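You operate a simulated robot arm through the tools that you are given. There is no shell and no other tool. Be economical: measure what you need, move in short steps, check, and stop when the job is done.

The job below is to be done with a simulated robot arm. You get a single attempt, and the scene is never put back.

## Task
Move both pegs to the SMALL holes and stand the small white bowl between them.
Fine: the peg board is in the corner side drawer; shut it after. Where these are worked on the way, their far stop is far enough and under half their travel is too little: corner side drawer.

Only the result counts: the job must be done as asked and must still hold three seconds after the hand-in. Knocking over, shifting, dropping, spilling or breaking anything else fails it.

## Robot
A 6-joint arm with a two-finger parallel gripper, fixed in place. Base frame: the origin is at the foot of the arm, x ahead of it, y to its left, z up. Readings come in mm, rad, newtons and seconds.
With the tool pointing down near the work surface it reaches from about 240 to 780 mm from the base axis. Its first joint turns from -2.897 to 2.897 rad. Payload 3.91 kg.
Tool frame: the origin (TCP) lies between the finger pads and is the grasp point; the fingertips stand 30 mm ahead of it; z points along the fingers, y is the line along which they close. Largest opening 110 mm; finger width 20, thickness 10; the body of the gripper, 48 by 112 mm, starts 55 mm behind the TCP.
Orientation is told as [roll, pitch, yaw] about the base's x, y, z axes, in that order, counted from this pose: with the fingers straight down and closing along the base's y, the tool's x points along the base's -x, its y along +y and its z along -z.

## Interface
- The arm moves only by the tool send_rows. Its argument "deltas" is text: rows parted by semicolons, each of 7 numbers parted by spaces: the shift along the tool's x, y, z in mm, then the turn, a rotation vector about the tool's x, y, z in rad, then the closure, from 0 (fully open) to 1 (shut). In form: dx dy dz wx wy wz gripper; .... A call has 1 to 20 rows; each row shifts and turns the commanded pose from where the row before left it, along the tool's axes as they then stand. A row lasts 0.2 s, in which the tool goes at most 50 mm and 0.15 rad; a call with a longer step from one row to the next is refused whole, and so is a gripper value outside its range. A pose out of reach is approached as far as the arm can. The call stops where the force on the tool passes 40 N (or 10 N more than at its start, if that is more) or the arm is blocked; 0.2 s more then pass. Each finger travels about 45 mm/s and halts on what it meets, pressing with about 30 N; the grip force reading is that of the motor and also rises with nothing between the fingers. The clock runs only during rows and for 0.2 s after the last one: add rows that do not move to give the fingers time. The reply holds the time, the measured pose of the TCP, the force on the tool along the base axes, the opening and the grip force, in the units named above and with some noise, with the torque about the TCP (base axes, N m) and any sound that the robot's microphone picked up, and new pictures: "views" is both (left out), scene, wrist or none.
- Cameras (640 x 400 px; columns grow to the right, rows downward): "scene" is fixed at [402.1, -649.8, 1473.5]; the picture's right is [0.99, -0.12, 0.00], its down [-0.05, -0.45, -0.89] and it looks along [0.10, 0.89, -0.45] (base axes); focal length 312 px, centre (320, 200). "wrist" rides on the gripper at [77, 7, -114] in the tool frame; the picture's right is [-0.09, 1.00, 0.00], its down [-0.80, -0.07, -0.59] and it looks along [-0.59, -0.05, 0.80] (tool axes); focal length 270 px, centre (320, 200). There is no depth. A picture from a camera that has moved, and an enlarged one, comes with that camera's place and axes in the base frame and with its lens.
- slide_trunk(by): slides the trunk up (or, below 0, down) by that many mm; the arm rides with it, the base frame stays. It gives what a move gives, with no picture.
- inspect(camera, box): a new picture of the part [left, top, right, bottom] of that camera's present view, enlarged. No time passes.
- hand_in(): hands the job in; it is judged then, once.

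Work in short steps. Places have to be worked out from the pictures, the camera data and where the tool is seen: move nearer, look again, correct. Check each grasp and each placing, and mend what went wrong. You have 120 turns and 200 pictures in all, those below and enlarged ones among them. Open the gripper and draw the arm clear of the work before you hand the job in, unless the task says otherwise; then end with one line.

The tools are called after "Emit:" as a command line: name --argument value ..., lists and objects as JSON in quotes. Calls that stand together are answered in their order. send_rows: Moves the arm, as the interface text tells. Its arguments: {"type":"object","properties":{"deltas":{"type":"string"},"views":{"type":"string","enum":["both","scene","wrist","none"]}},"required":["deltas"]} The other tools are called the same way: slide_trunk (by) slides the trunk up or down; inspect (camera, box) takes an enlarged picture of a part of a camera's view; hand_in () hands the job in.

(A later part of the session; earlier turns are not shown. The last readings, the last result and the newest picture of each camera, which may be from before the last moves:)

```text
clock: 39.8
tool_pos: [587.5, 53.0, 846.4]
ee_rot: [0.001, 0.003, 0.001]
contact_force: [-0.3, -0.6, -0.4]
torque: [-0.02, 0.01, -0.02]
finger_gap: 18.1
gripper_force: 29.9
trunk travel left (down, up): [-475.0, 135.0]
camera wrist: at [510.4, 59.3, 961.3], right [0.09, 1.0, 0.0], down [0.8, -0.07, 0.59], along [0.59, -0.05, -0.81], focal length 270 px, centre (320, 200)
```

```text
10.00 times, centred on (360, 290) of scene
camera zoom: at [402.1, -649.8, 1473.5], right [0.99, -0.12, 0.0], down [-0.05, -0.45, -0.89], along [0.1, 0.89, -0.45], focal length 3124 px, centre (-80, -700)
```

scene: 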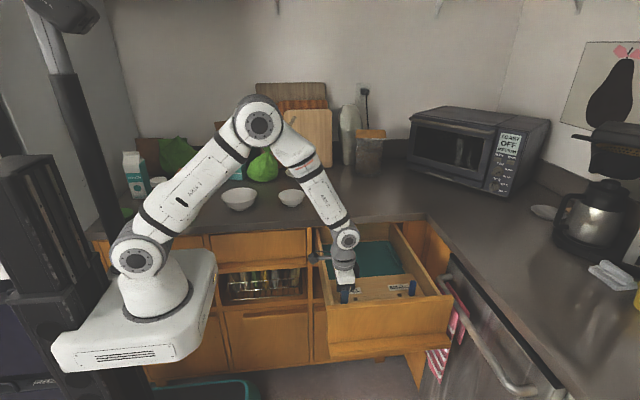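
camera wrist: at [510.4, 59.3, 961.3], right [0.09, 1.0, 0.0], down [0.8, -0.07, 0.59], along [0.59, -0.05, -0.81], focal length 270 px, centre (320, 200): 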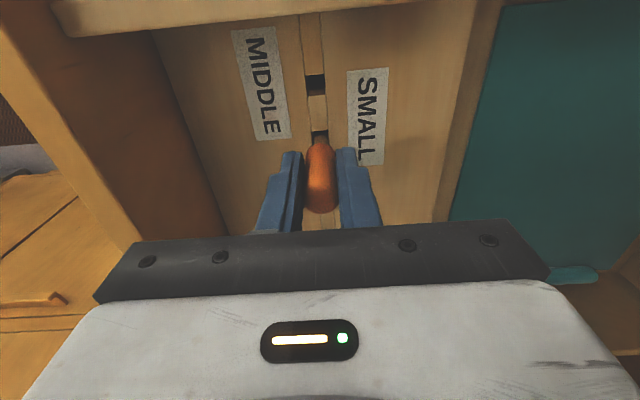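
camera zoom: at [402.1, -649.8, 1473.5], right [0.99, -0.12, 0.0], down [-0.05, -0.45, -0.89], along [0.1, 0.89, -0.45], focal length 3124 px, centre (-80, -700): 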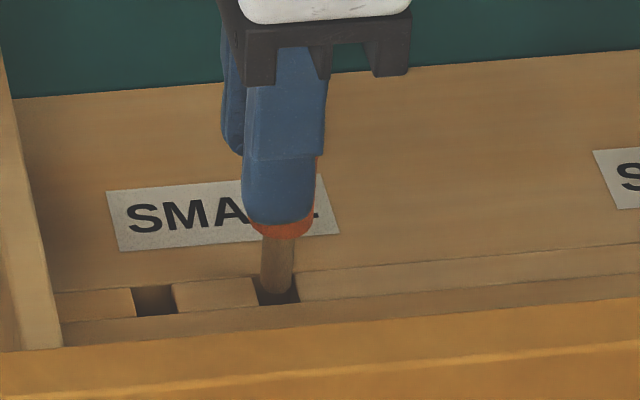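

Aligned now. I lower slowly until seated (TCP z≈811).

Emit:
send_rows --deltas "0 0 4 0 0 0 0.9;0 0 4 0 0 0 0.9;0 0 4 0 0 0 0.9;0 0 4 0 0 0 0.9;0 0 4 0 0 0 0.9;0 0 4 0 0 0 0.9;0 0 4 0 0 0 0.9;0 0 3 0 0 0 0.9;0 0 2 0 0 0 0.9;0 0 1 0 0 0 0.9" --views "wrist"

Emit:
inspect --camera "scene" --box '[330, 270, 390, 310]'

```text
clock: 42.0
tool_pos: [588.9, 53.9, 813.5]
ee_rot: [0.0, -0.001, 0.003]
contact_force: [3.9, -3.5, 25.7]
torque: [-0.26, -0.3, 0.04]
finger_gap: 18.1
gripper_force: 30.1
trunk travel left (down, up): [-475.0, 135.0]
camera wrist: at [510.1, 59.5, 928.0], right [0.09, 1.0, 0.0], down [0.8, -0.07, 0.6], along [0.59, -0.05, -0.8], focal length 270 px, centre (320, 200)
```

wrist: 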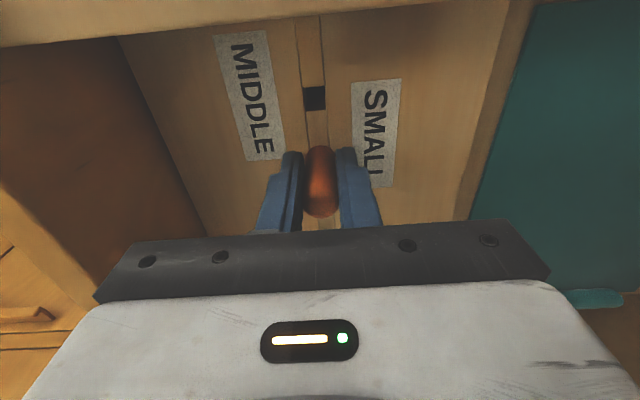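

```text
10.00 times, centred on (360, 290) of scene
camera zoom: at [402.1, -649.8, 1473.5], right [0.99, -0.12, 0.0], down [-0.05, -0.45, -0.89], along [0.1, 0.89, -0.45], focal length 3124 px, centre (-80, -700)
```

zoom: 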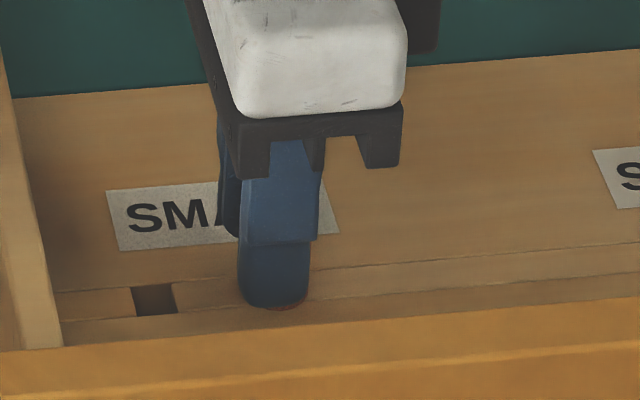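

It went in and bottomed with 26 N at z≈813, i.e. seated. I release and rise.

Emit:
send_rows --deltas "0 0 -0.5 0 0 0 0.6;0 0 0 0 0 0 0.5;0 0 0 0 0 0 0.5;0 0 -20 0 0 0 0.5;0 0 -40 0 0 0 0.5;0 0 -40 0 0 0 0.5" --views "wrist"

Emit:
inspect --camera "scene" --box '[320, 260, 430, 330]'

```text
clock: 43.4
tool_pos: [587.1, 54.9, 914.3]
ee_rot: [0.001, 0.003, 0.001]
contact_force: [-0.2, 0.7, -0.6]
torque: [0.03, 0.01, 0.02]
finger_gap: 55.2
gripper_force: 0.1
trunk travel left (down, up): [-475.0, 135.0]
camera wrist: at [509.6, 60.3, 1028.6], right [0.09, 1.0, 0.0], down [0.8, -0.07, 0.59], along [0.59, -0.05, -0.81], focal length 270 px, centre (320, 200)
```

wrist: 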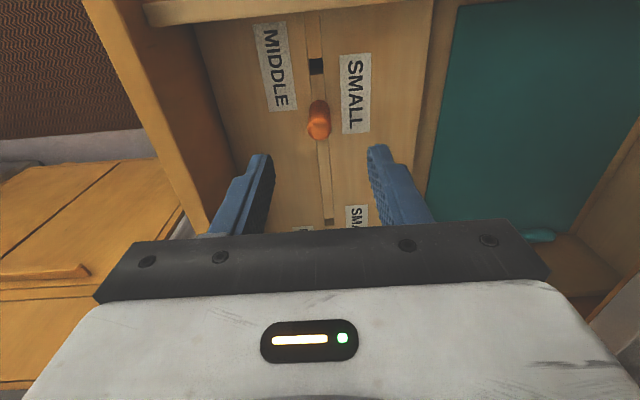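

```text
5.71 times, centred on (375, 295) of scene
camera zoom: at [402.1, -649.8, 1473.5], right [0.99, -0.12, 0.0], down [-0.05, -0.45, -0.89], along [0.1, 0.89, -0.45], focal length 1785 px, centre (6, -343)
```

zoom: 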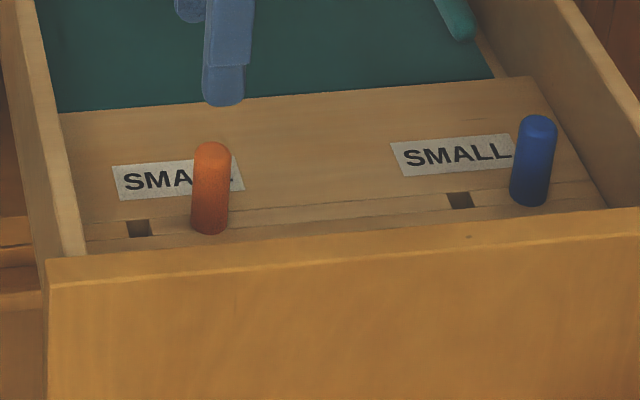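

Orange is seated upright in the SMALL hole. I move toward the blue peg at height to refine its position.

Emit:
send_rows --deltas "-40 0 0 0 0 0 0.5;-40 0 0 0 0 0 0.5;-40 0 0 0 0 0 0.5;-40 0 0 0 0 0 0.5;-17 0 0 0 0 0 0.5;0 0 0 0 0 0 0.5" --views "wrist"

Emit:
inspect --camera "wrist" --box '[260, 70, 400, 170]'

Emit:
inspect --camera "scene" --box '[360, 250, 440, 300]'

```text
clock: 44.8
tool_pos: [765.5, 55.8, 911.5]
ee_rot: [-0.001, 0.004, 0.003]
contact_force: [0.0, -0.7, 0.0]
torque: [-0.03, -0.03, 0.01]
finger_gap: 55.1
gripper_force: 0.0
trunk travel left (down, up): [-475.0, 135.0]
camera wrist: at [688.1, 60.8, 1026.4], right [0.09, 1.0, 0.0], down [0.8, -0.07, 0.59], along [0.59, -0.05, -0.81], focal length 270 px, centre (320, 200)
```

wrist: 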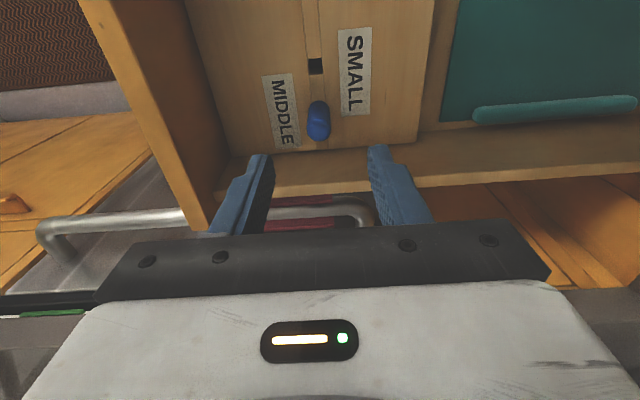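

```text
4.00 times, centred on (330, 120) of wrist
camera zoom: at [688.1, 60.8, 1026.4], right [0.09, 1.0, 0.0], down [0.8, -0.07, 0.59], along [0.59, -0.05, -0.81], focal length 1081 px, centre (280, 520)
```

zoom: 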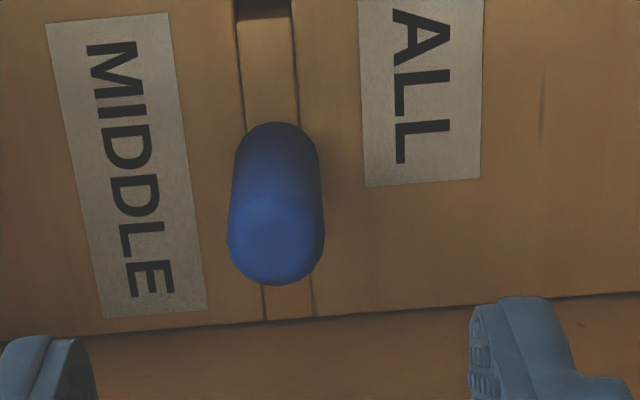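

```text
8.00 times, centred on (400, 275) of scene
camera zoom: at [402.1, -649.8, 1473.5], right [0.99, -0.12, 0.0], down [-0.05, -0.45, -0.89], along [0.1, 0.89, -0.45], focal length 2499 px, centre (-320, -400)
```

zoom: 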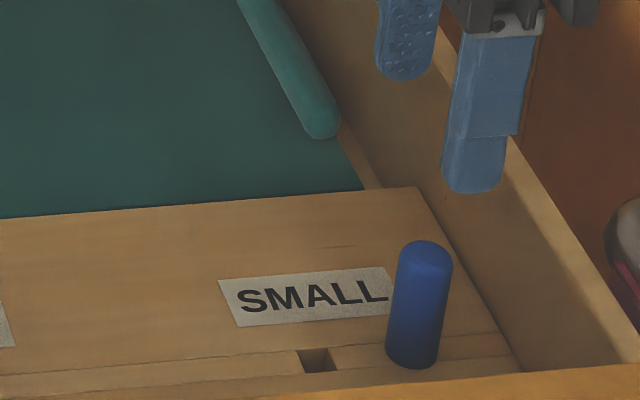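

Blue peg at ≈(766,53.3). I shift slightly and descend around it.

Emit:
send_rows --deltas "-0.8 -2.3 0 0 0 0 0.5;0 0 30 0 0 0 0.5;0 0 30 0 0 0 0.5;0 0 20 0 0 0 0.5;0 0 12 0 0 0 0.5;0 0 7 0 0 0 0.5;0 0 0 0 0 0 0.5" --views "wrist"

Emit:
inspect --camera "scene" --box '[360, 250, 440, 300]'

```text
clock: 46.4
tool_pos: [764.0, 52.8, 813.5]
ee_rot: [0.001, 0.004, 0.001]
contact_force: [-0.6, -0.4, -0.3]
torque: [0.0, 0.0, -0.01]
finger_gap: 55.2
gripper_force: 0.2
trunk travel left (down, up): [-475.0, 135.0]
camera wrist: at [688.0, 58.2, 928.4], right [0.09, 1.0, 0.0], down [0.8, -0.07, 0.59], along [0.59, -0.05, -0.81], focal length 270 px, centre (320, 200)
```

wrist: 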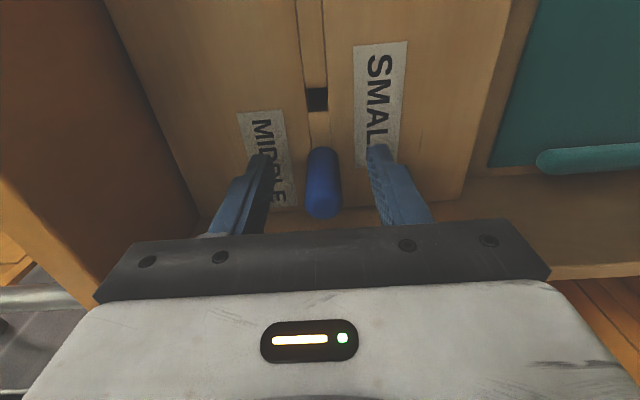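

```text
8.00 times, centred on (400, 275) of scene
camera zoom: at [402.1, -649.8, 1473.5], right [0.99, -0.12, 0.0], down [-0.05, -0.45, -0.89], along [0.1, 0.89, -0.45], focal length 2499 px, centre (-320, -400)
```

zoom: 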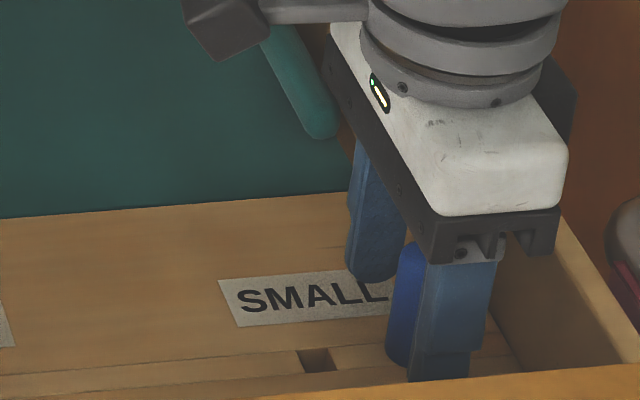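

Well centred; I close on the blue peg and lift it.

Emit:
send_rows --deltas "0 0 1 0 0 0 0.6;0 0 0 0 0 0 0.75;0 0 0 0 0 0 0.9;0 0 0 0 0 0 0.9;0 0 0 0 0 0 0.9;0 0 0 0 0 0 0.9;0 0 -5 0 0 0 0.9;0 0 -10 0 0 0 0.9;0 0 -10 0 0 0 0.9;0 0 -10 0 0 0 0.9;0 0 -7 0 0 0 0.9;0 0 -3 0 0 0 0.9;0 0 0 0 0 0 0.9" --views "wrist"

Emit:
inspect --camera "scene" --box '[360, 250, 440, 300]'

```text
clock: 49.2
tool_pos: [765.4, 51.9, 856.0]
ee_rot: [0.0, 0.004, 0.001]
contact_force: [0.4, 0.2, -1.0]
torque: [-0.02, -0.02, 0.01]
finger_gap: 18.1
gripper_force: 29.9
trunk travel left (down, up): [-475.0, 135.0]
camera wrist: at [688.7, 56.9, 971.6], right [0.09, 1.0, 0.0], down [0.8, -0.07, 0.59], along [0.59, -0.05, -0.81], focal length 270 px, centre (320, 200)
```

wrist: 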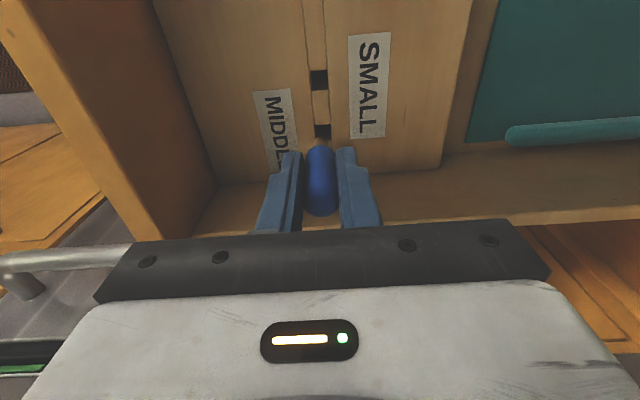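

```text
8.00 times, centred on (400, 275) of scene
camera zoom: at [402.1, -649.8, 1473.5], right [0.99, -0.12, 0.0], down [-0.05, -0.45, -0.89], along [0.1, 0.89, -0.45], focal length 2499 px, centre (-320, -400)
```

zoom: 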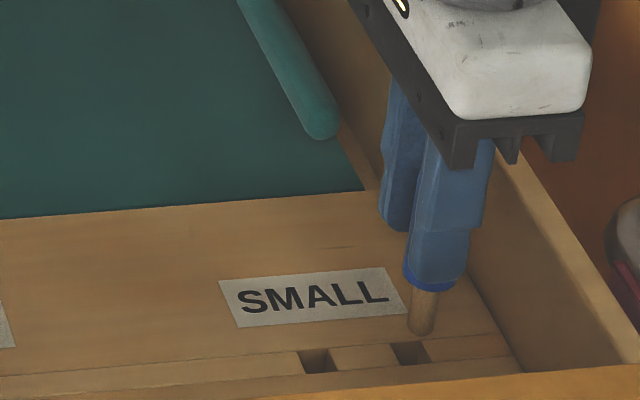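

Blue lifted free. By the orange result and the picture, hole spacing is ≈37.6 mm; I shift −37.5 in x and check just above the hole.

Emit:
send_rows --deltas "20 0 0 0 0 0 0.9;17.5 0 0 0 0 0 0.9;0 0 4 0 0 0 0.9;0 0 0 0 0 0 0.9" --views "wrist"

Emit:
inspect --camera "wrist" --box '[260, 90, 400, 190]'

Emit:
inspect --camera "scene" --box '[370, 265, 430, 305]'

```text
clock: 50.2
tool_pos: [728.3, 51.6, 854.1]
ee_rot: [0.0, 0.003, 0.001]
contact_force: [1.0, 0.1, -0.4]
torque: [0.02, 0.02, 0.0]
finger_gap: 18.2
gripper_force: 30.1
trunk travel left (down, up): [-475.0, 135.0]
camera wrist: at [651.4, 58.0, 967.8], right [0.09, 1.0, 0.0], down [0.8, -0.07, 0.59], along [0.59, -0.05, -0.81], focal length 270 px, centre (320, 200)
```

wrist: 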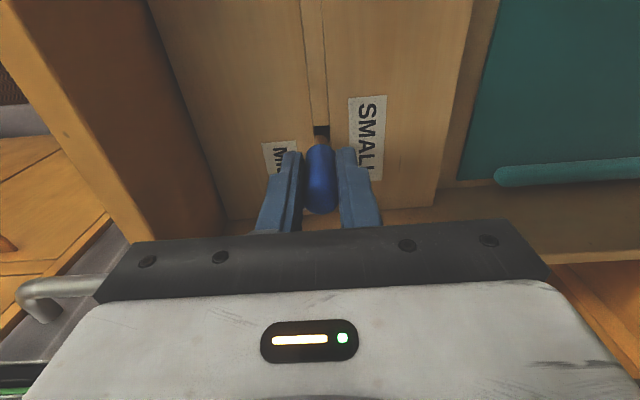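

```text
4.00 times, centred on (330, 140) of wrist
camera zoom: at [651.4, 58.0, 967.8], right [0.09, 1.0, 0.0], down [0.8, -0.07, 0.59], along [0.59, -0.05, -0.81], focal length 1081 px, centre (280, 440)
```

zoom: 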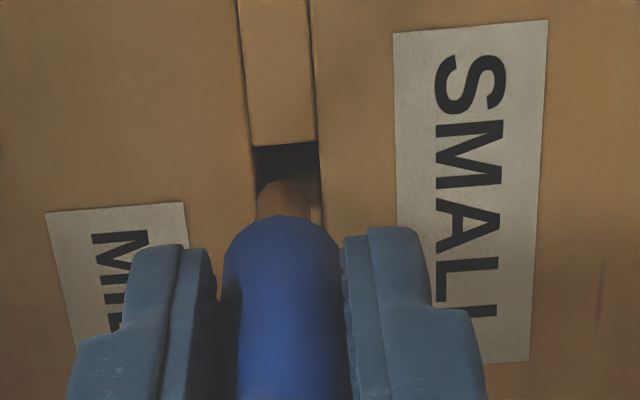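

```text
10.00 times, centred on (400, 285) of scene
camera zoom: at [402.1, -649.8, 1473.5], right [0.99, -0.12, 0.0], down [-0.05, -0.45, -0.89], along [0.1, 0.89, -0.45], focal length 3124 px, centre (-480, -650)
```

zoom: 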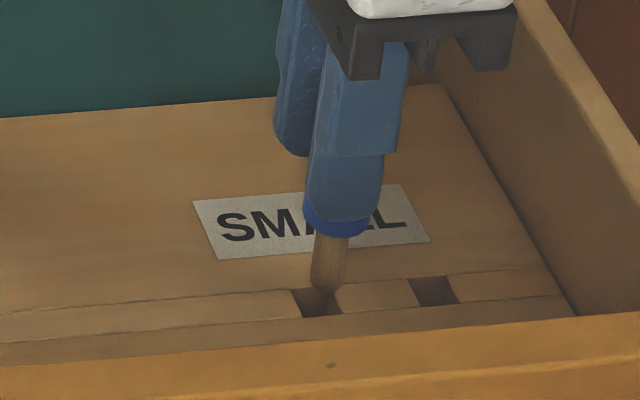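

Nearly aligned; relative to the good orange case I correct −0.6 mm in x and +0.8 in y, then lower slowly.

Emit:
send_rows --deltas "0.6 0.8 0 0 0 0 0.9;0 0 4 0 0 0 0.9;0 0 4 0 0 0 0.9;0 0 4 0 0 0 0.9;0 0 4 0 0 0 0.9;0 0 4 0 0 0 0.9;0 0 4 0 0 0 0.9;0 0 4 0 0 0 0.9;0 0 4 0 0 0 0.9;0 0 4 0 0 0 0.9;0 0 2 0 0 0 0.9;0 0 1.5 0 0 0 0.9" --views "wrist"

Emit:
inspect --camera "scene" --box '[370, 265, 430, 305]'

```text
clock: 52.8
tool_pos: [727.3, 52.9, 818.3]
ee_rot: [-0.001, -0.003, 0.002]
contact_force: [1.5, -3.1, 26.0]
torque: [-0.4, -0.19, -0.01]
finger_gap: 18.2
gripper_force: 29.6
trunk travel left (down, up): [-475.0, 135.0]
camera wrist: at [649.0, 58.7, 931.6], right [0.09, 1.0, 0.0], down [0.8, -0.07, 0.6], along [0.59, -0.05, -0.8], focal length 270 px, centre (320, 200)
```

wrist: 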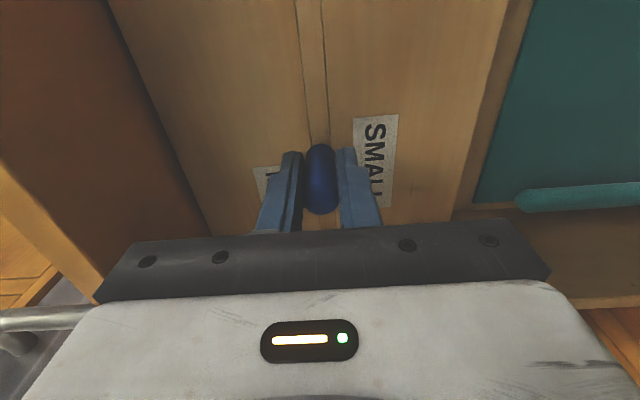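

```text
10.00 times, centred on (400, 285) of scene
camera zoom: at [402.1, -649.8, 1473.5], right [0.99, -0.12, 0.0], down [-0.05, -0.45, -0.89], along [0.1, 0.89, -0.45], focal length 3124 px, centre (-480, -650)
```

zoom: 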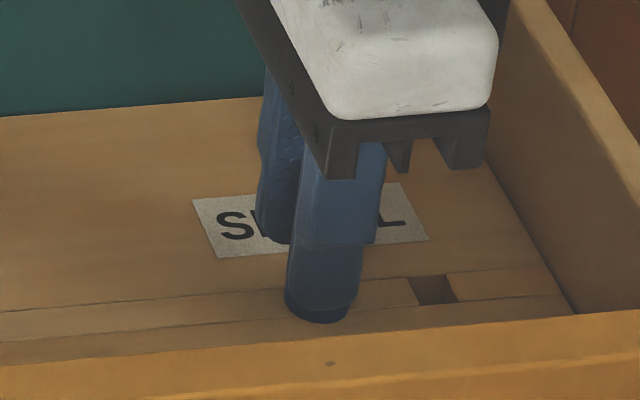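

Resistance at z≈818, near seating height. I release, rise and compare the blue peg's height with orange.

Emit:
send_rows --deltas "0 0 -0.5 0 0 0 0.6;0 0 0 0 0 0 0.5;0 0 0 0 0 0 0.5;0 0 -20 0 0 0 0.5;0 0 -40 0 0 0 0.5;0 0 -40 0 0 0 0.5" --views "wrist"

Emit:
inspect --camera "scene" --box '[330, 265, 430, 325]'

```text
clock: 54.2
tool_pos: [728.4, 52.7, 915.1]
ee_rot: [-0.001, 0.003, 0.002]
contact_force: [0.1, 0.1, -0.4]
torque: [-0.01, 0.02, -0.03]
finger_gap: 55.2
gripper_force: 0.1
trunk travel left (down, up): [-475.0, 135.0]
camera wrist: at [650.4, 58.8, 1029.5], right [0.09, 1.0, 0.0], down [0.8, -0.07, 0.59], along [0.59, -0.05, -0.81], focal length 270 px, centre (320, 200)
```

wrist: 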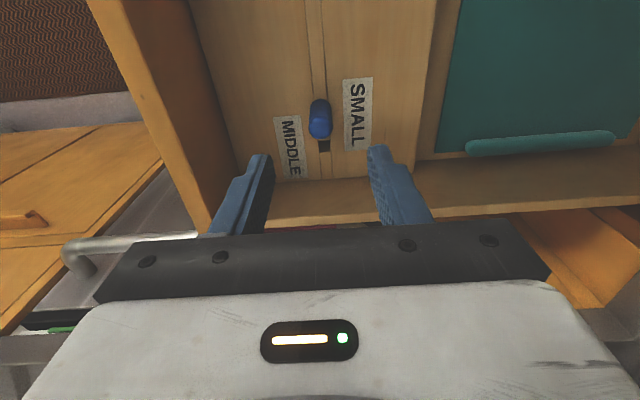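

```text
6.40 times, centred on (380, 295) of scene
camera zoom: at [402.1, -649.8, 1473.5], right [0.99, -0.12, 0.0], down [-0.05, -0.45, -0.89], along [0.1, 0.89, -0.45], focal length 1999 px, centre (-64, -408)
```

zoom: 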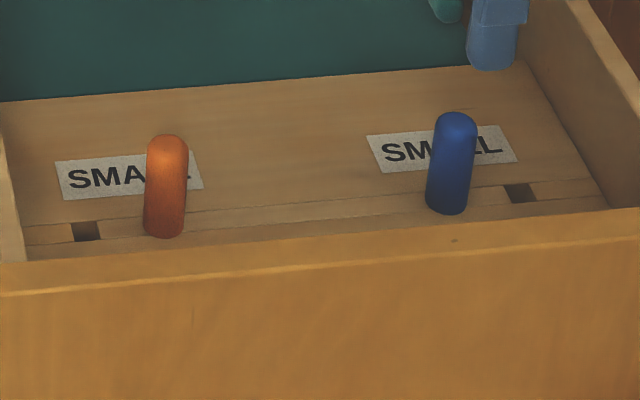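

Both pegs are seated in the SMALL holes. Now I rise and move toward the small bowl for a look.

Emit:
send_rows --deltas "0 0 -45 0 0 0 0.3;0 0 -45 0 0 0 0.3;0 0 -45 0 0 0 0.3;35 30 -30 0 0 0 0.3;35 30 0 0 0 0 0.3;35 30 0 0 0 0 0.3;35 30 0 0 0 0 0.3;35 30 0 0 0 0 0.3;35 35 0 0 0 0 0.3;35 35 0 0 0 0 0.3;35 35 0 0 0 0 0.3;33 35 0 0 0 0 0.3;0 35 0 0 0 0 0.3;0 35 0 0 0 0 0.3;0 0 0 0 0 0 0.3" --views "both"

```text
refused: row 4 steps farther than a row can; nothing moved
```

Emit:
send_rows --deltas "0 0 -45 0 0 0 0.3;0 0 -45 0 0 0 0.3;0 0 -45 0 0 0 0.3;0 0 -30 0 0 0 0.3;35 30 0 0 0 0 0.3;35 30 0 0 0 0 0.3;35 30 0 0 0 0 0.3;35 30 0 0 0 0 0.3;35 30 0 0 0 0 0.3;35 35 0 0 0 0 0.3;35 35 0 0 0 0 0.3;35 35 0 0 0 0 0.3;33 35 0 0 0 0 0.3;0 35 0 0 0 0 0.3;0 35 0 0 0 0 0.3;0 0 0 0 0 0 0.3" --views "both"

```text
clock: 57.6
tool_pos: [414.4, 412.7, 1079.2]
ee_rot: [0.0, 0.004, 0.001]
contact_force: [-0.2, -0.5, -0.3]
torque: [-0.02, -0.02, 0.0]
finger_gap: 77.0
gripper_force: 0.0
trunk travel left (down, up): [-475.0, 135.0]
camera wrist: at [337.8, 418.4, 1193.8], right [0.09, 1.0, 0.0], down [0.8, -0.07, 0.59], along [0.59, -0.05, -0.81], focal length 270 px, centre (320, 200)
```

scene: 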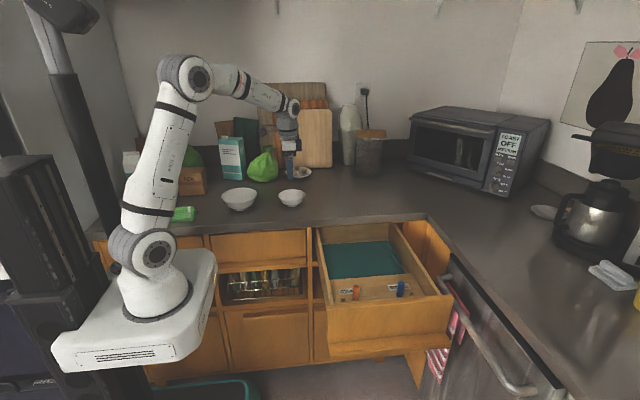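
wrist: 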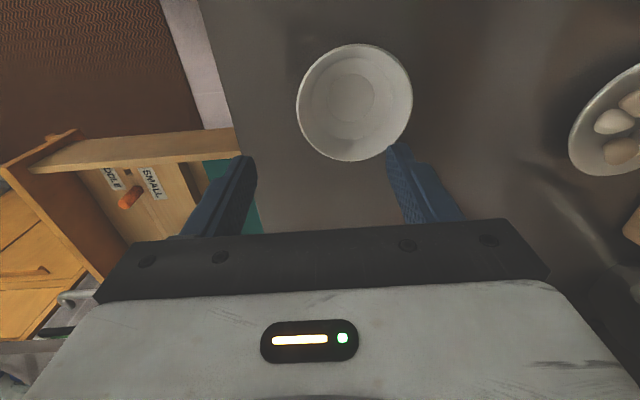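

Emit:
inspect --camera "wrist" --box '[280, 20, 440, 180]'

Emit:
inspect --camera "scene" --box '[260, 165, 330, 225]'

```text
2.50 times, centred on (360, 100) of wrist
camera zoom: at [337.8, 418.4, 1193.8], right [0.09, 1.0, 0.0], down [0.8, -0.07, 0.59], along [0.59, -0.05, -0.81], focal length 676 px, centre (220, 450)
```

zoom: 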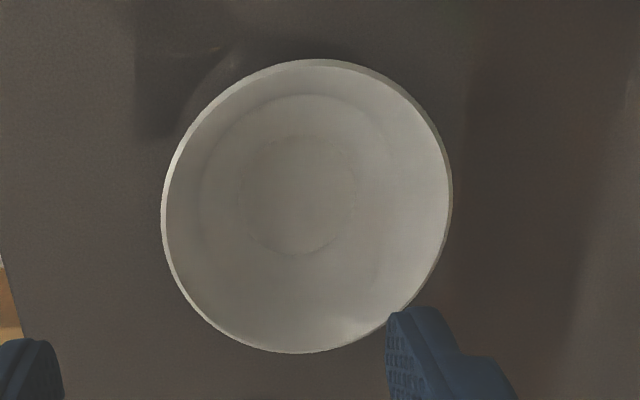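

```text
6.67 times, centred on (295, 195) of scene
camera zoom: at [402.1, -649.8, 1473.5], right [0.99, -0.12, 0.0], down [-0.05, -0.45, -0.89], along [0.1, 0.89, -0.45], focal length 2082 px, centre (487, 233)
```

zoom: 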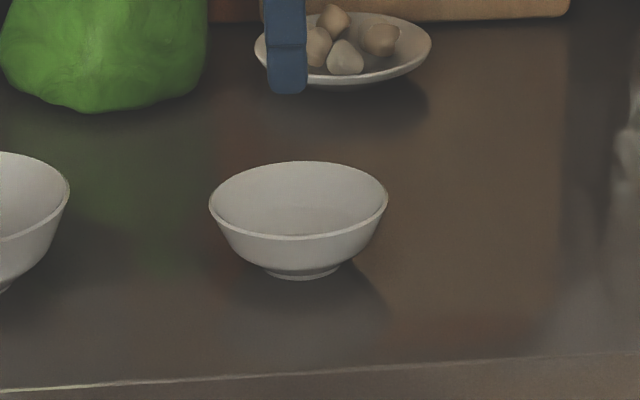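

Bowl rim centre ≈(415,444), rim z≈944, Ø≈104, height ≈37, base on z≈907. I'll pinch its +y rim with the tool tilted 0.35 rad to match the wall; first go 60 mm short along that axis.

Emit:
send_rows --deltas "0 0 0 0.117 0 0 0.5;0 0 0 0.117 0 0 0.6;0 0 0 0.116 0 0 0.7;-0.6 40 0 0 0 0 0.7;0 40 0 0 0 0 0.7;0 43 0 0 0 0 0.7;0 0 26 0 0 0 0.7;0 0 0 0 0 0 0.7" --views "both"

Emit:
inspect --camera "scene" --box '[260, 165, 330, 225]'

```text
clock: 59.4
tool_pos: [413.3, 516.7, 1011.5]
ee_rot: [-0.35, 0.002, 0.002]
contact_force: [-0.6, 0.4, 0.4]
torque: [0.01, -0.01, -0.04]
finger_gap: 33.1
gripper_force: 0.0
trunk travel left (down, up): [-475.0, 135.0]
camera wrist: at [336.1, 562.5, 1117.5], right [0.09, 0.94, -0.34], down [0.8, 0.14, 0.58], along [0.59, -0.32, -0.74], focal length 270 px, centre (320, 200)
```

scene: 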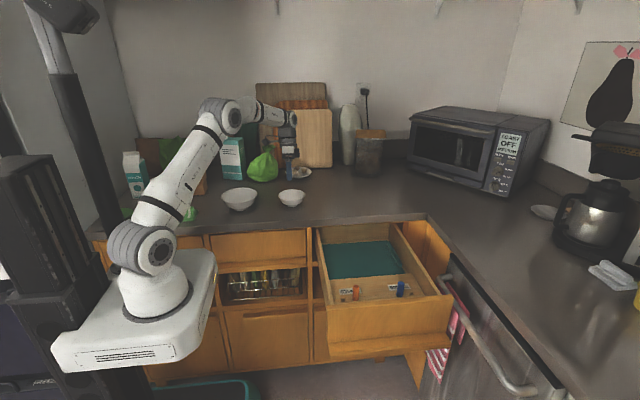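
wrist: 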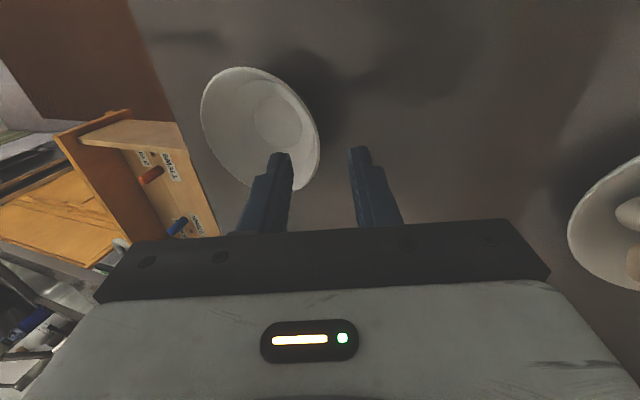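

```text
6.67 times, centred on (295, 195) of scene
camera zoom: at [402.1, -649.8, 1473.5], right [0.99, -0.12, 0.0], down [-0.05, -0.45, -0.89], along [0.1, 0.89, -0.45], focal length 2082 px, centre (487, 233)
```

zoom: 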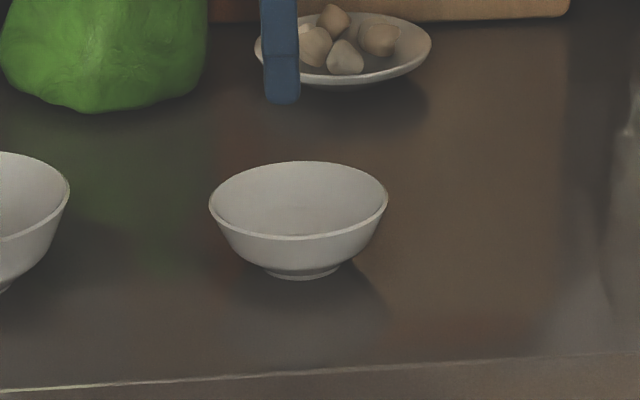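

The tool axis lines up with the rim within ~2 mm. I shift −2 and advance 58 mm along the tool axis.

Emit:
send_rows --deltas "0 -2 0 0 0 0 0.7;0 0 20 0 0 0 0.7;0 0 15 0 0 0 0.7;0 0 10 0 0 0 0.7;0 0 5 0 0 0 0.7;0 0 5 0 0 0 0.7;0 0 0 0 0 0 0.7" --views "wrist"

Emit:
inspect --camera "scene" --box '[260, 165, 330, 225]'

Emit:
inspect --camera "wrist" --box '[200, 90, 420, 240]'

```text
clock: 61.0
tool_pos: [414.5, 497.3, 963.9]
ee_rot: [-0.35, 0.002, 0.002]
contact_force: [-0.3, -0.6, -0.3]
torque: [0.03, 0.02, 0.03]
finger_gap: 33.1
gripper_force: 0.1
trunk travel left (down, up): [-475.0, 135.0]
camera wrist: at [338.4, 542.1, 1067.7], right [0.09, 0.94, -0.34], down [0.8, 0.14, 0.58], along [0.59, -0.32, -0.74], focal length 270 px, centre (320, 200)
```

wrist: 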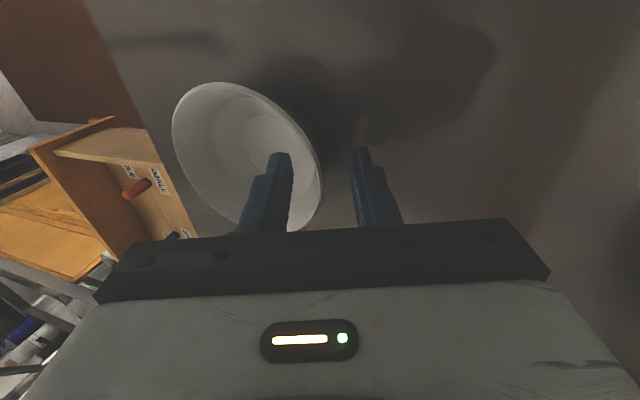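

```text
6.67 times, centred on (295, 195) of scene
camera zoom: at [402.1, -649.8, 1473.5], right [0.99, -0.12, 0.0], down [-0.05, -0.45, -0.89], along [0.1, 0.89, -0.45], focal length 2082 px, centre (487, 233)
```

zoom: 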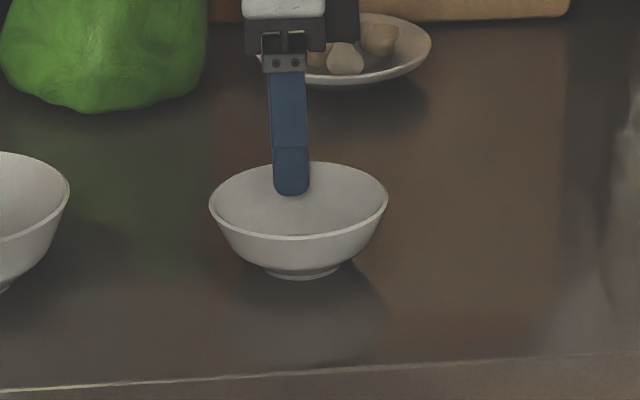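

```text
2.67 times, centred on (310, 165) of wrist
camera zoom: at [338.4, 542.1, 1067.7], right [0.09, 0.94, -0.34], down [0.8, 0.14, 0.58], along [0.59, -0.32, -0.74], focal length 721 px, centre (347, 293)
```

zoom: 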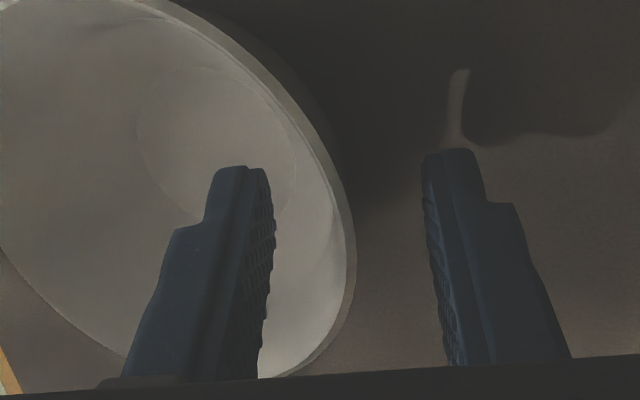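

Bowl centre is ~5 mm farther +x than the hand; I shift, advance 7 mm more and close on the rim.

Emit:
send_rows --deltas "-5 0 0 0 0 0 0.7;0 0 7 0 0 0 0.7;0 0 0 0 0 0 0.8;0 0 0 0 0 0 0.9;0 0 0 0 0 0 0.98;0 0 0 0 0 0 0.98;0 0 0 0 0 0 0.98" --views "wrist"

Emit:
inspect --camera "scene" --box '[260, 165, 330, 225]'

Emit:
inspect --camera "wrist" --box '[160, 70, 420, 240]'

```text
clock: 62.6
tool_pos: [418.7, 495.0, 956.6]
ee_rot: [-0.35, 0.003, 0.002]
contact_force: [1.9, -3.4, 11.3]
torque: [-0.93, -0.03, 0.01]
finger_gap: 9.9
gripper_force: 30.1
trunk travel left (down, up): [-475.0, 135.0]
camera wrist: at [341.8, 539.3, 1062.5], right [0.09, 0.94, -0.34], down [0.8, 0.14, 0.58], along [0.59, -0.32, -0.74], focal length 270 px, centre (320, 200)
```

wrist: 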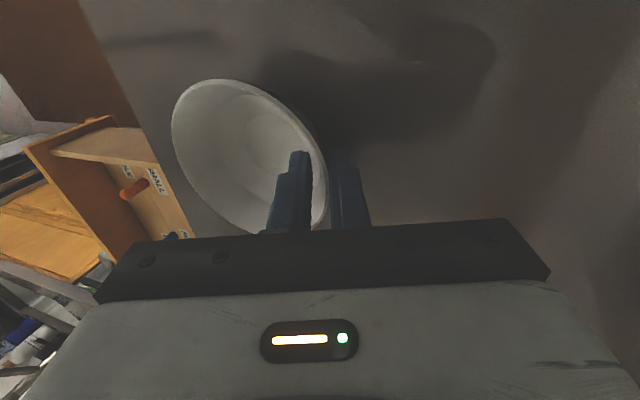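

```text
6.67 times, centred on (295, 195) of scene
camera zoom: at [402.1, -649.8, 1473.5], right [0.99, -0.12, 0.0], down [-0.05, -0.45, -0.89], along [0.1, 0.89, -0.45], focal length 2082 px, centre (487, 233)
```

zoom: 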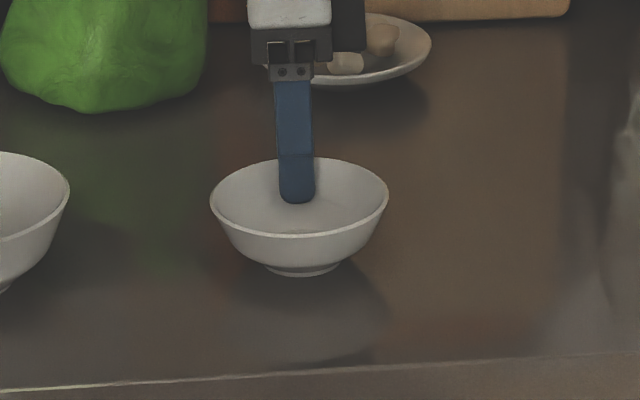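

```text
2.35 times, centred on (290, 155) of wrist
camera zoom: at [341.8, 539.3, 1062.5], right [0.09, 0.94, -0.34], down [0.8, 0.14, 0.58], along [0.59, -0.32, -0.74], focal length 636 px, centre (391, 306)
```

zoom: 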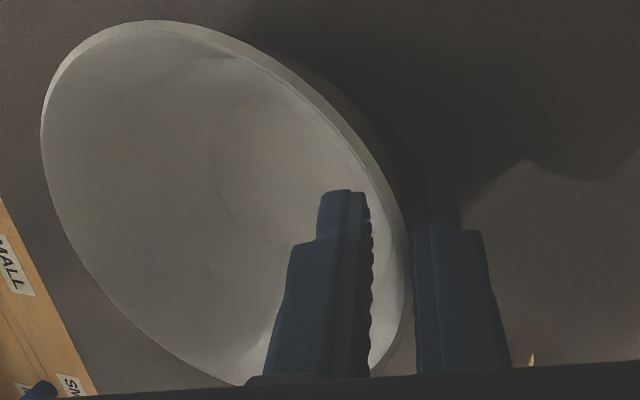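

Rim gripped (9.9 mm, 30 N). I lift 40 mm straight up and check it hangs level.

Emit:
send_rows --deltas "0 -1.7 -4.7 0 0 0 0.98;0 -3.4 -9.4 0 0 0 0.98;0 -3.4 -9.4 0 0 0 0.98;0 -3.4 -9.4 0 0 0 0.98;0 -1.7 -4.7 0 0 0 0.98;0 0 0 0 0 0 0.98" --views "wrist"

Emit:
inspect --camera "scene" --box '[260, 155, 330, 215]'

```text
clock: 64.0
tool_pos: [420.4, 495.6, 996.6]
ee_rot: [-0.349, 0.003, 0.001]
contact_force: [0.6, 0.5, -1.4]
torque: [0.06, -0.01, 0.0]
finger_gap: 8.6
gripper_force: 30.0
trunk travel left (down, up): [-475.0, 135.0]
camera wrist: at [342.6, 540.2, 1102.4], right [0.09, 0.94, -0.34], down [0.8, 0.14, 0.58], along [0.59, -0.32, -0.74], focal length 270 px, centre (320, 200)
```

wrist: 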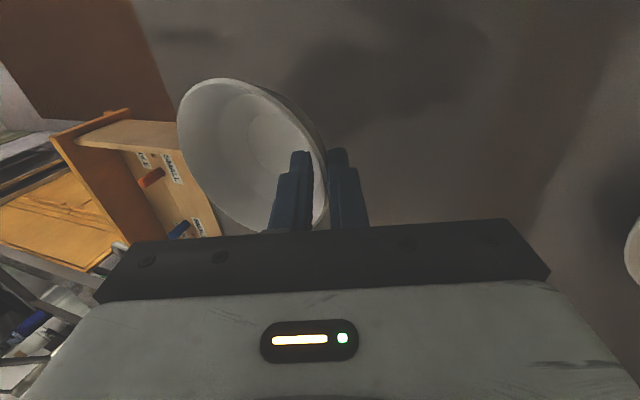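

```text
6.67 times, centred on (295, 185) of scene
camera zoom: at [402.1, -649.8, 1473.5], right [0.99, -0.12, 0.0], down [-0.05, -0.45, -0.89], along [0.1, 0.89, -0.45], focal length 2082 px, centre (487, 300)
```

zoom: 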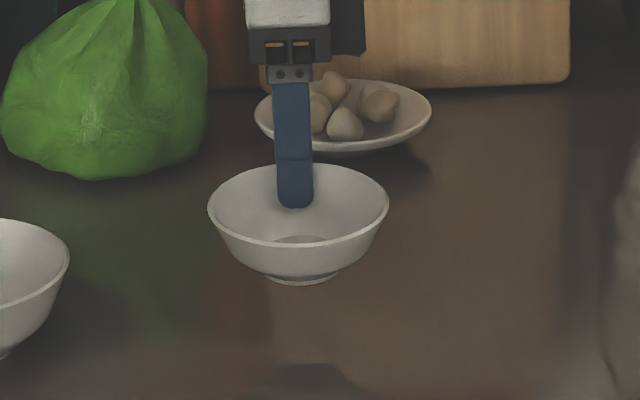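

Bowl held near level. I raise it another 60 mm and carry it over to above the pegs.

Emit:
send_rows --deltas "0 -6.9 -18.8 0 0 0 0.98;0 -6.9 -18.8 0 0 0 0.98;0 -6.9 -18.8 0 0 0 0.98;-12 -18 6.7 0 0 0 0.98;-24 -36.6 13.4 0 0 0 0.98;-24 -36.6 13.4 0 0 0 0.98;-24 -36.6 13.4 0 0 0 0.98;-24 -36.6 13.4 0 0 0 0.98;-24 -36.6 13.4 0 0 0 0.98;-24 -36.6 13.4 0 0 0 0.98;-24 -36.6 13.4 0 0 0 0.98;-24 -36.6 13.4 0 0 0 0.98;-24 -36.6 13.4 0 0 0 0.98;-12.6 -19.5 7 0 0 0 0.98;0 0 0 0 0 0 0.98" --views "both"

```text
clock: 67.2
tool_pos: [661.7, 105.5, 1056.5]
ee_rot: [-0.349, 0.004, 0.002]
contact_force: [0.5, 0.5, -2.5]
torque: [0.05, 0.01, 0.0]
finger_gap: 8.9
gripper_force: 29.7
trunk travel left (down, up): [-475.0, 135.0]
camera wrist: at [584.7, 149.5, 1161.9], right [0.09, 0.94, -0.34], down [0.8, 0.14, 0.58], along [0.59, -0.32, -0.74], focal length 270 px, centre (320, 200)
```

scene: 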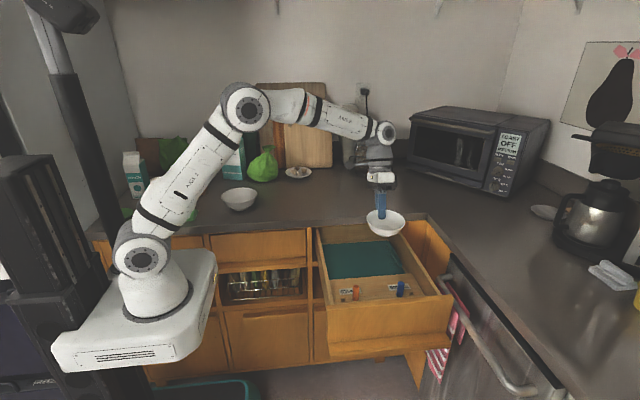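
wrist: 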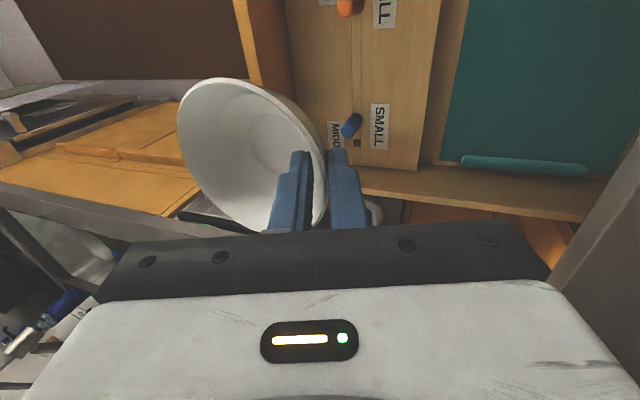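

I lower 160 mm to hold the bowl just above the peg tops and check centring.

Emit:
send_rows --deltas "0 13.7 37.6 0 0 0 0.98;0 13.7 37.6 0 0 0 0.98;0 13.7 37.6 0 0 0 0.98;0 10.3 28.2 0 0 0 0.98;0 3.4 9.4 0 0 0 0.98;0 0 0 0 0 0 0.98" --views "both"

Emit:
inspect --camera "scene" --box '[330, 245, 430, 315]'

```text
clock: 68.6
tool_pos: [661.8, 104.7, 894.8]
ee_rot: [-0.351, 0.004, 0.003]
contact_force: [0.0, -1.0, -2.0]
torque: [0.08, 0.0, 0.0]
finger_gap: 8.5
gripper_force: 30.2
trunk travel left (down, up): [-475.0, 135.0]
camera wrist: at [584.4, 149.6, 1000.1], right [0.09, 0.94, -0.34], down [0.8, 0.14, 0.58], along [0.59, -0.32, -0.74], focal length 270 px, centre (320, 200)
```

scene: 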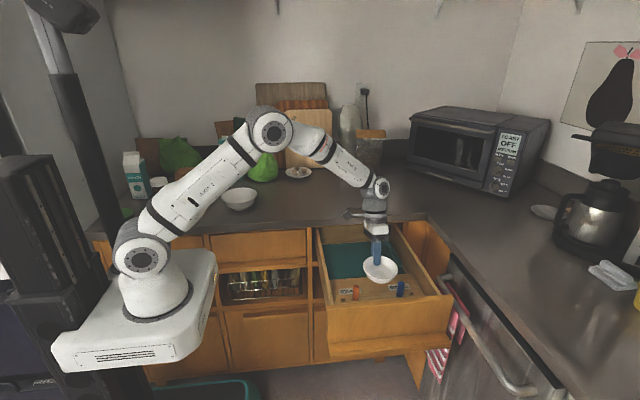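
wrist: 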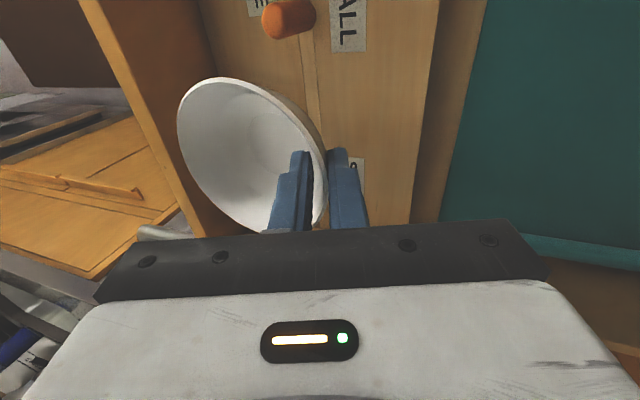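

```text
5.71 times, centred on (380, 280) of scene
camera zoom: at [402.1, -649.8, 1473.5], right [0.99, -0.12, 0.0], down [-0.05, -0.45, -0.89], along [0.1, 0.89, -0.45], focal length 1785 px, centre (-23, -257)
```

zoom: 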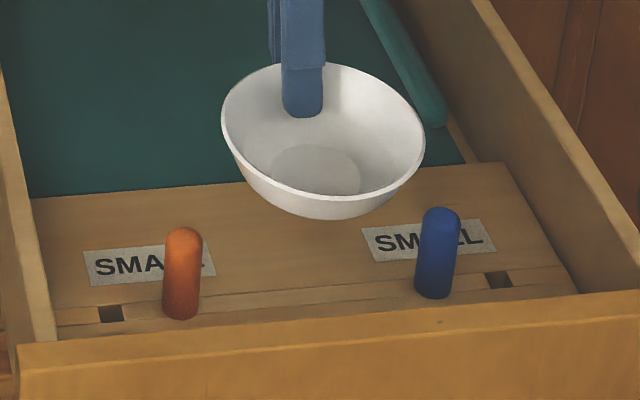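

The bowl is ~4° low at the front and centred at about (660,57) versus the peg midpoint (657.5,50). I correct tilt and position and lower halfway.

Emit:
send_rows --deltas "3 -5.6 2.1 0.06 0 0 0.98;0 3.7 9.3 0 0 0 0.98;0 3.7 9.3 0 0 0 0.98;0 3.7 9.3 0 0 0 0.98;0 0 0 0 0 0 0.98" --views "wrist"

Emit:
inspect --camera "scene" --box '[330, 245, 430, 315]'

```text
clock: 69.8
tool_pos: [657.0, 98.7, 863.8]
ee_rot: [-0.408, 0.003, 0.002]
contact_force: [0.4, -0.1, -2.1]
torque: [0.05, 0.01, 0.03]
finger_gap: 8.9
gripper_force: 30.1
trunk travel left (down, up): [-475.0, 135.0]
camera wrist: at [580.7, 148.9, 967.3], right [0.09, 0.91, -0.4], down [0.8, 0.17, 0.57], along [0.59, -0.37, -0.72], focal length 270 px, centre (320, 200)
```

wrist: 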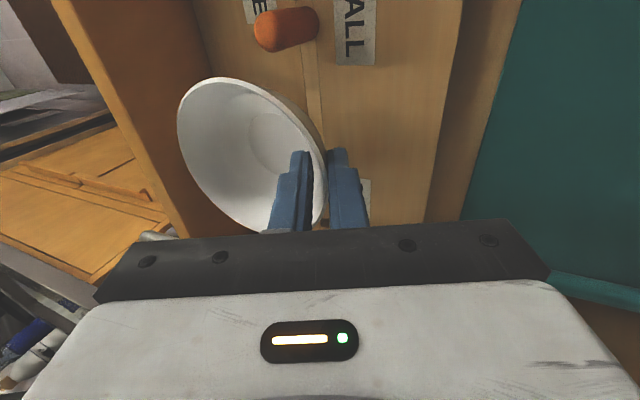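

```text
5.71 times, centred on (380, 280) of scene
camera zoom: at [402.1, -649.8, 1473.5], right [0.99, -0.12, 0.0], down [-0.05, -0.45, -0.89], along [0.1, 0.89, -0.45], focal length 1785 px, centre (-23, -257)
```

zoom: 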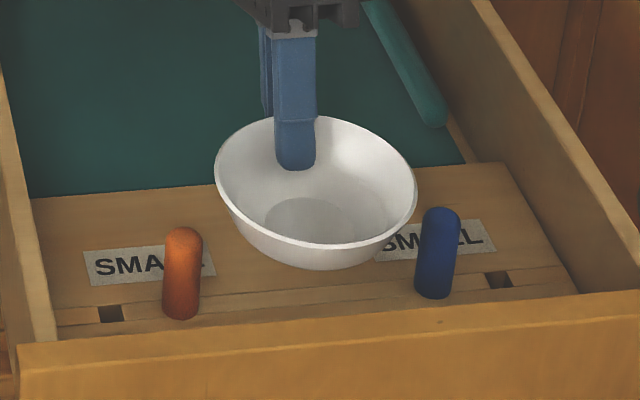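

Level now, centre ≈(658,55). I nudge −4 mm in y, −1 in x, and lower to just above the board.

Emit:
send_rows --deltas "1 -3.7 1.6 0 0 0 0.98;0 3.97 9.18 0 0 0 0.98;0 3.97 9.18 0 0 0 0.98;0 2 4.6 0 0 0 0.98;0 0 0 0 0 0 0.98" --views "wrist"

Emit:
inspect --camera "scene" --box '[330, 245, 430, 315]'

```text
clock: 71.0
tool_pos: [657.1, 93.9, 840.2]
ee_rot: [-0.408, 0.004, 0.004]
contact_force: [-0.5, -0.3, -0.3]
torque: [0.06, 0.02, -0.01]
finger_gap: 8.7
gripper_force: 30.1
trunk travel left (down, up): [-475.0, 135.0]
camera wrist: at [579.4, 145.1, 942.3], right [0.09, 0.91, -0.4], down [0.8, 0.17, 0.57], along [0.59, -0.37, -0.72], focal length 270 px, centre (320, 200)
```

wrist: 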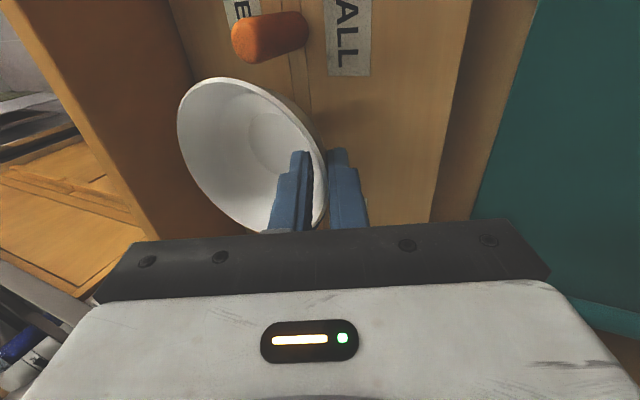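

```text
5.71 times, centred on (380, 280) of scene
camera zoom: at [402.1, -649.8, 1473.5], right [0.99, -0.12, 0.0], down [-0.05, -0.45, -0.89], along [0.1, 0.89, -0.45], focal length 1785 px, centre (-23, -257)
```

zoom: 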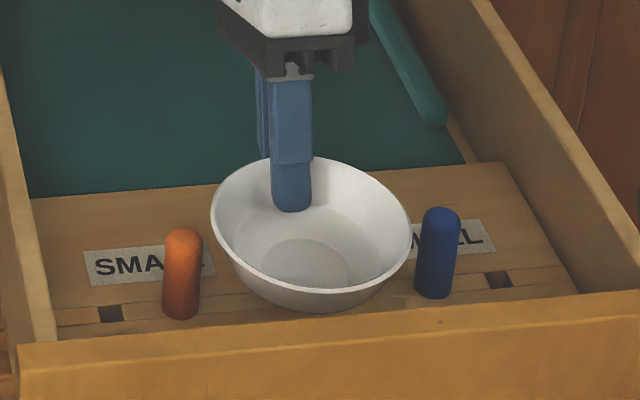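

Centred within ~1.5 mm. I nudge +1 in x and lower in 2 mm steps until contact.

Emit:
send_rows --deltas "-1 0.9 -0.4 0 0 0 0.98;0 0.8 1.84 0 0 0 0.98;0 0.8 1.84 0 0 0 0.98;0 0.8 1.84 0 0 0 0.98;0 0.8 1.84 0 0 0 0.98;0 0.8 1.84 0 0 0 0.98;0 0.4 0.92 0 0 0 0.98;0 0.4 0.92 0 0 0 0.98;0 0 0 0 0 0 0.98" --views "wrist"

Emit:
inspect --camera "scene" --box '[330, 245, 430, 315]'

```text
clock: 73.0
tool_pos: [657.3, 94.8, 827.0]
ee_rot: [-0.411, 0.002, 0.003]
contact_force: [0.1, 0.2, -1.6]
torque: [0.07, 0.01, 0.03]
finger_gap: 8.8
gripper_force: 29.8
trunk travel left (down, up): [-475.0, 135.0]
camera wrist: at [579.8, 146.4, 930.3], right [0.09, 0.91, -0.4], down [0.8, 0.17, 0.57], along [0.59, -0.37, -0.72], focal length 270 px, centre (320, 200)
```

wrist: 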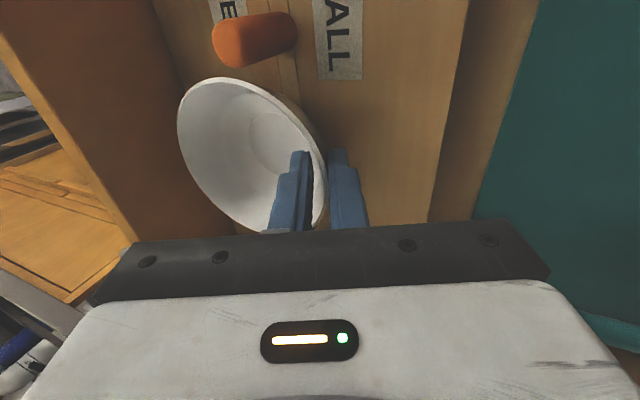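

```text
5.71 times, centred on (380, 280) of scene
camera zoom: at [402.1, -649.8, 1473.5], right [0.99, -0.12, 0.0], down [-0.05, -0.45, -0.89], along [0.1, 0.89, -0.45], focal length 1785 px, centre (-23, -257)
```

zoom: 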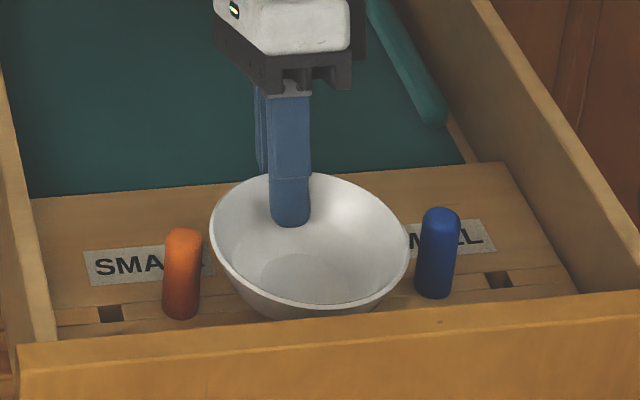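

Still no contact; clearances to both pegs look even. I keep lowering.

Emit:
send_rows --deltas "0 0.6 1.4 0 0 0 0.98;0 0.6 1.4 0 0 0 0.98;0 0.4 0.92 0 0 0 0.98;0 0.4 0.92 0 0 0 0.98;0 0.4 0.92 0 0 0 0.98;0 0 0 0 0 0 0.98" --views "none"

```text
clock: 74.4
tool_pos: [657.8, 96.0, 822.2]
ee_rot: [-0.409, 0.004, 0.002]
contact_force: [0.0, -0.1, -1.2]
torque: [0.09, 0.0, 0.01]
finger_gap: 8.7
gripper_force: 30.2
trunk travel left (down, up): [-475.0, 135.0]
```

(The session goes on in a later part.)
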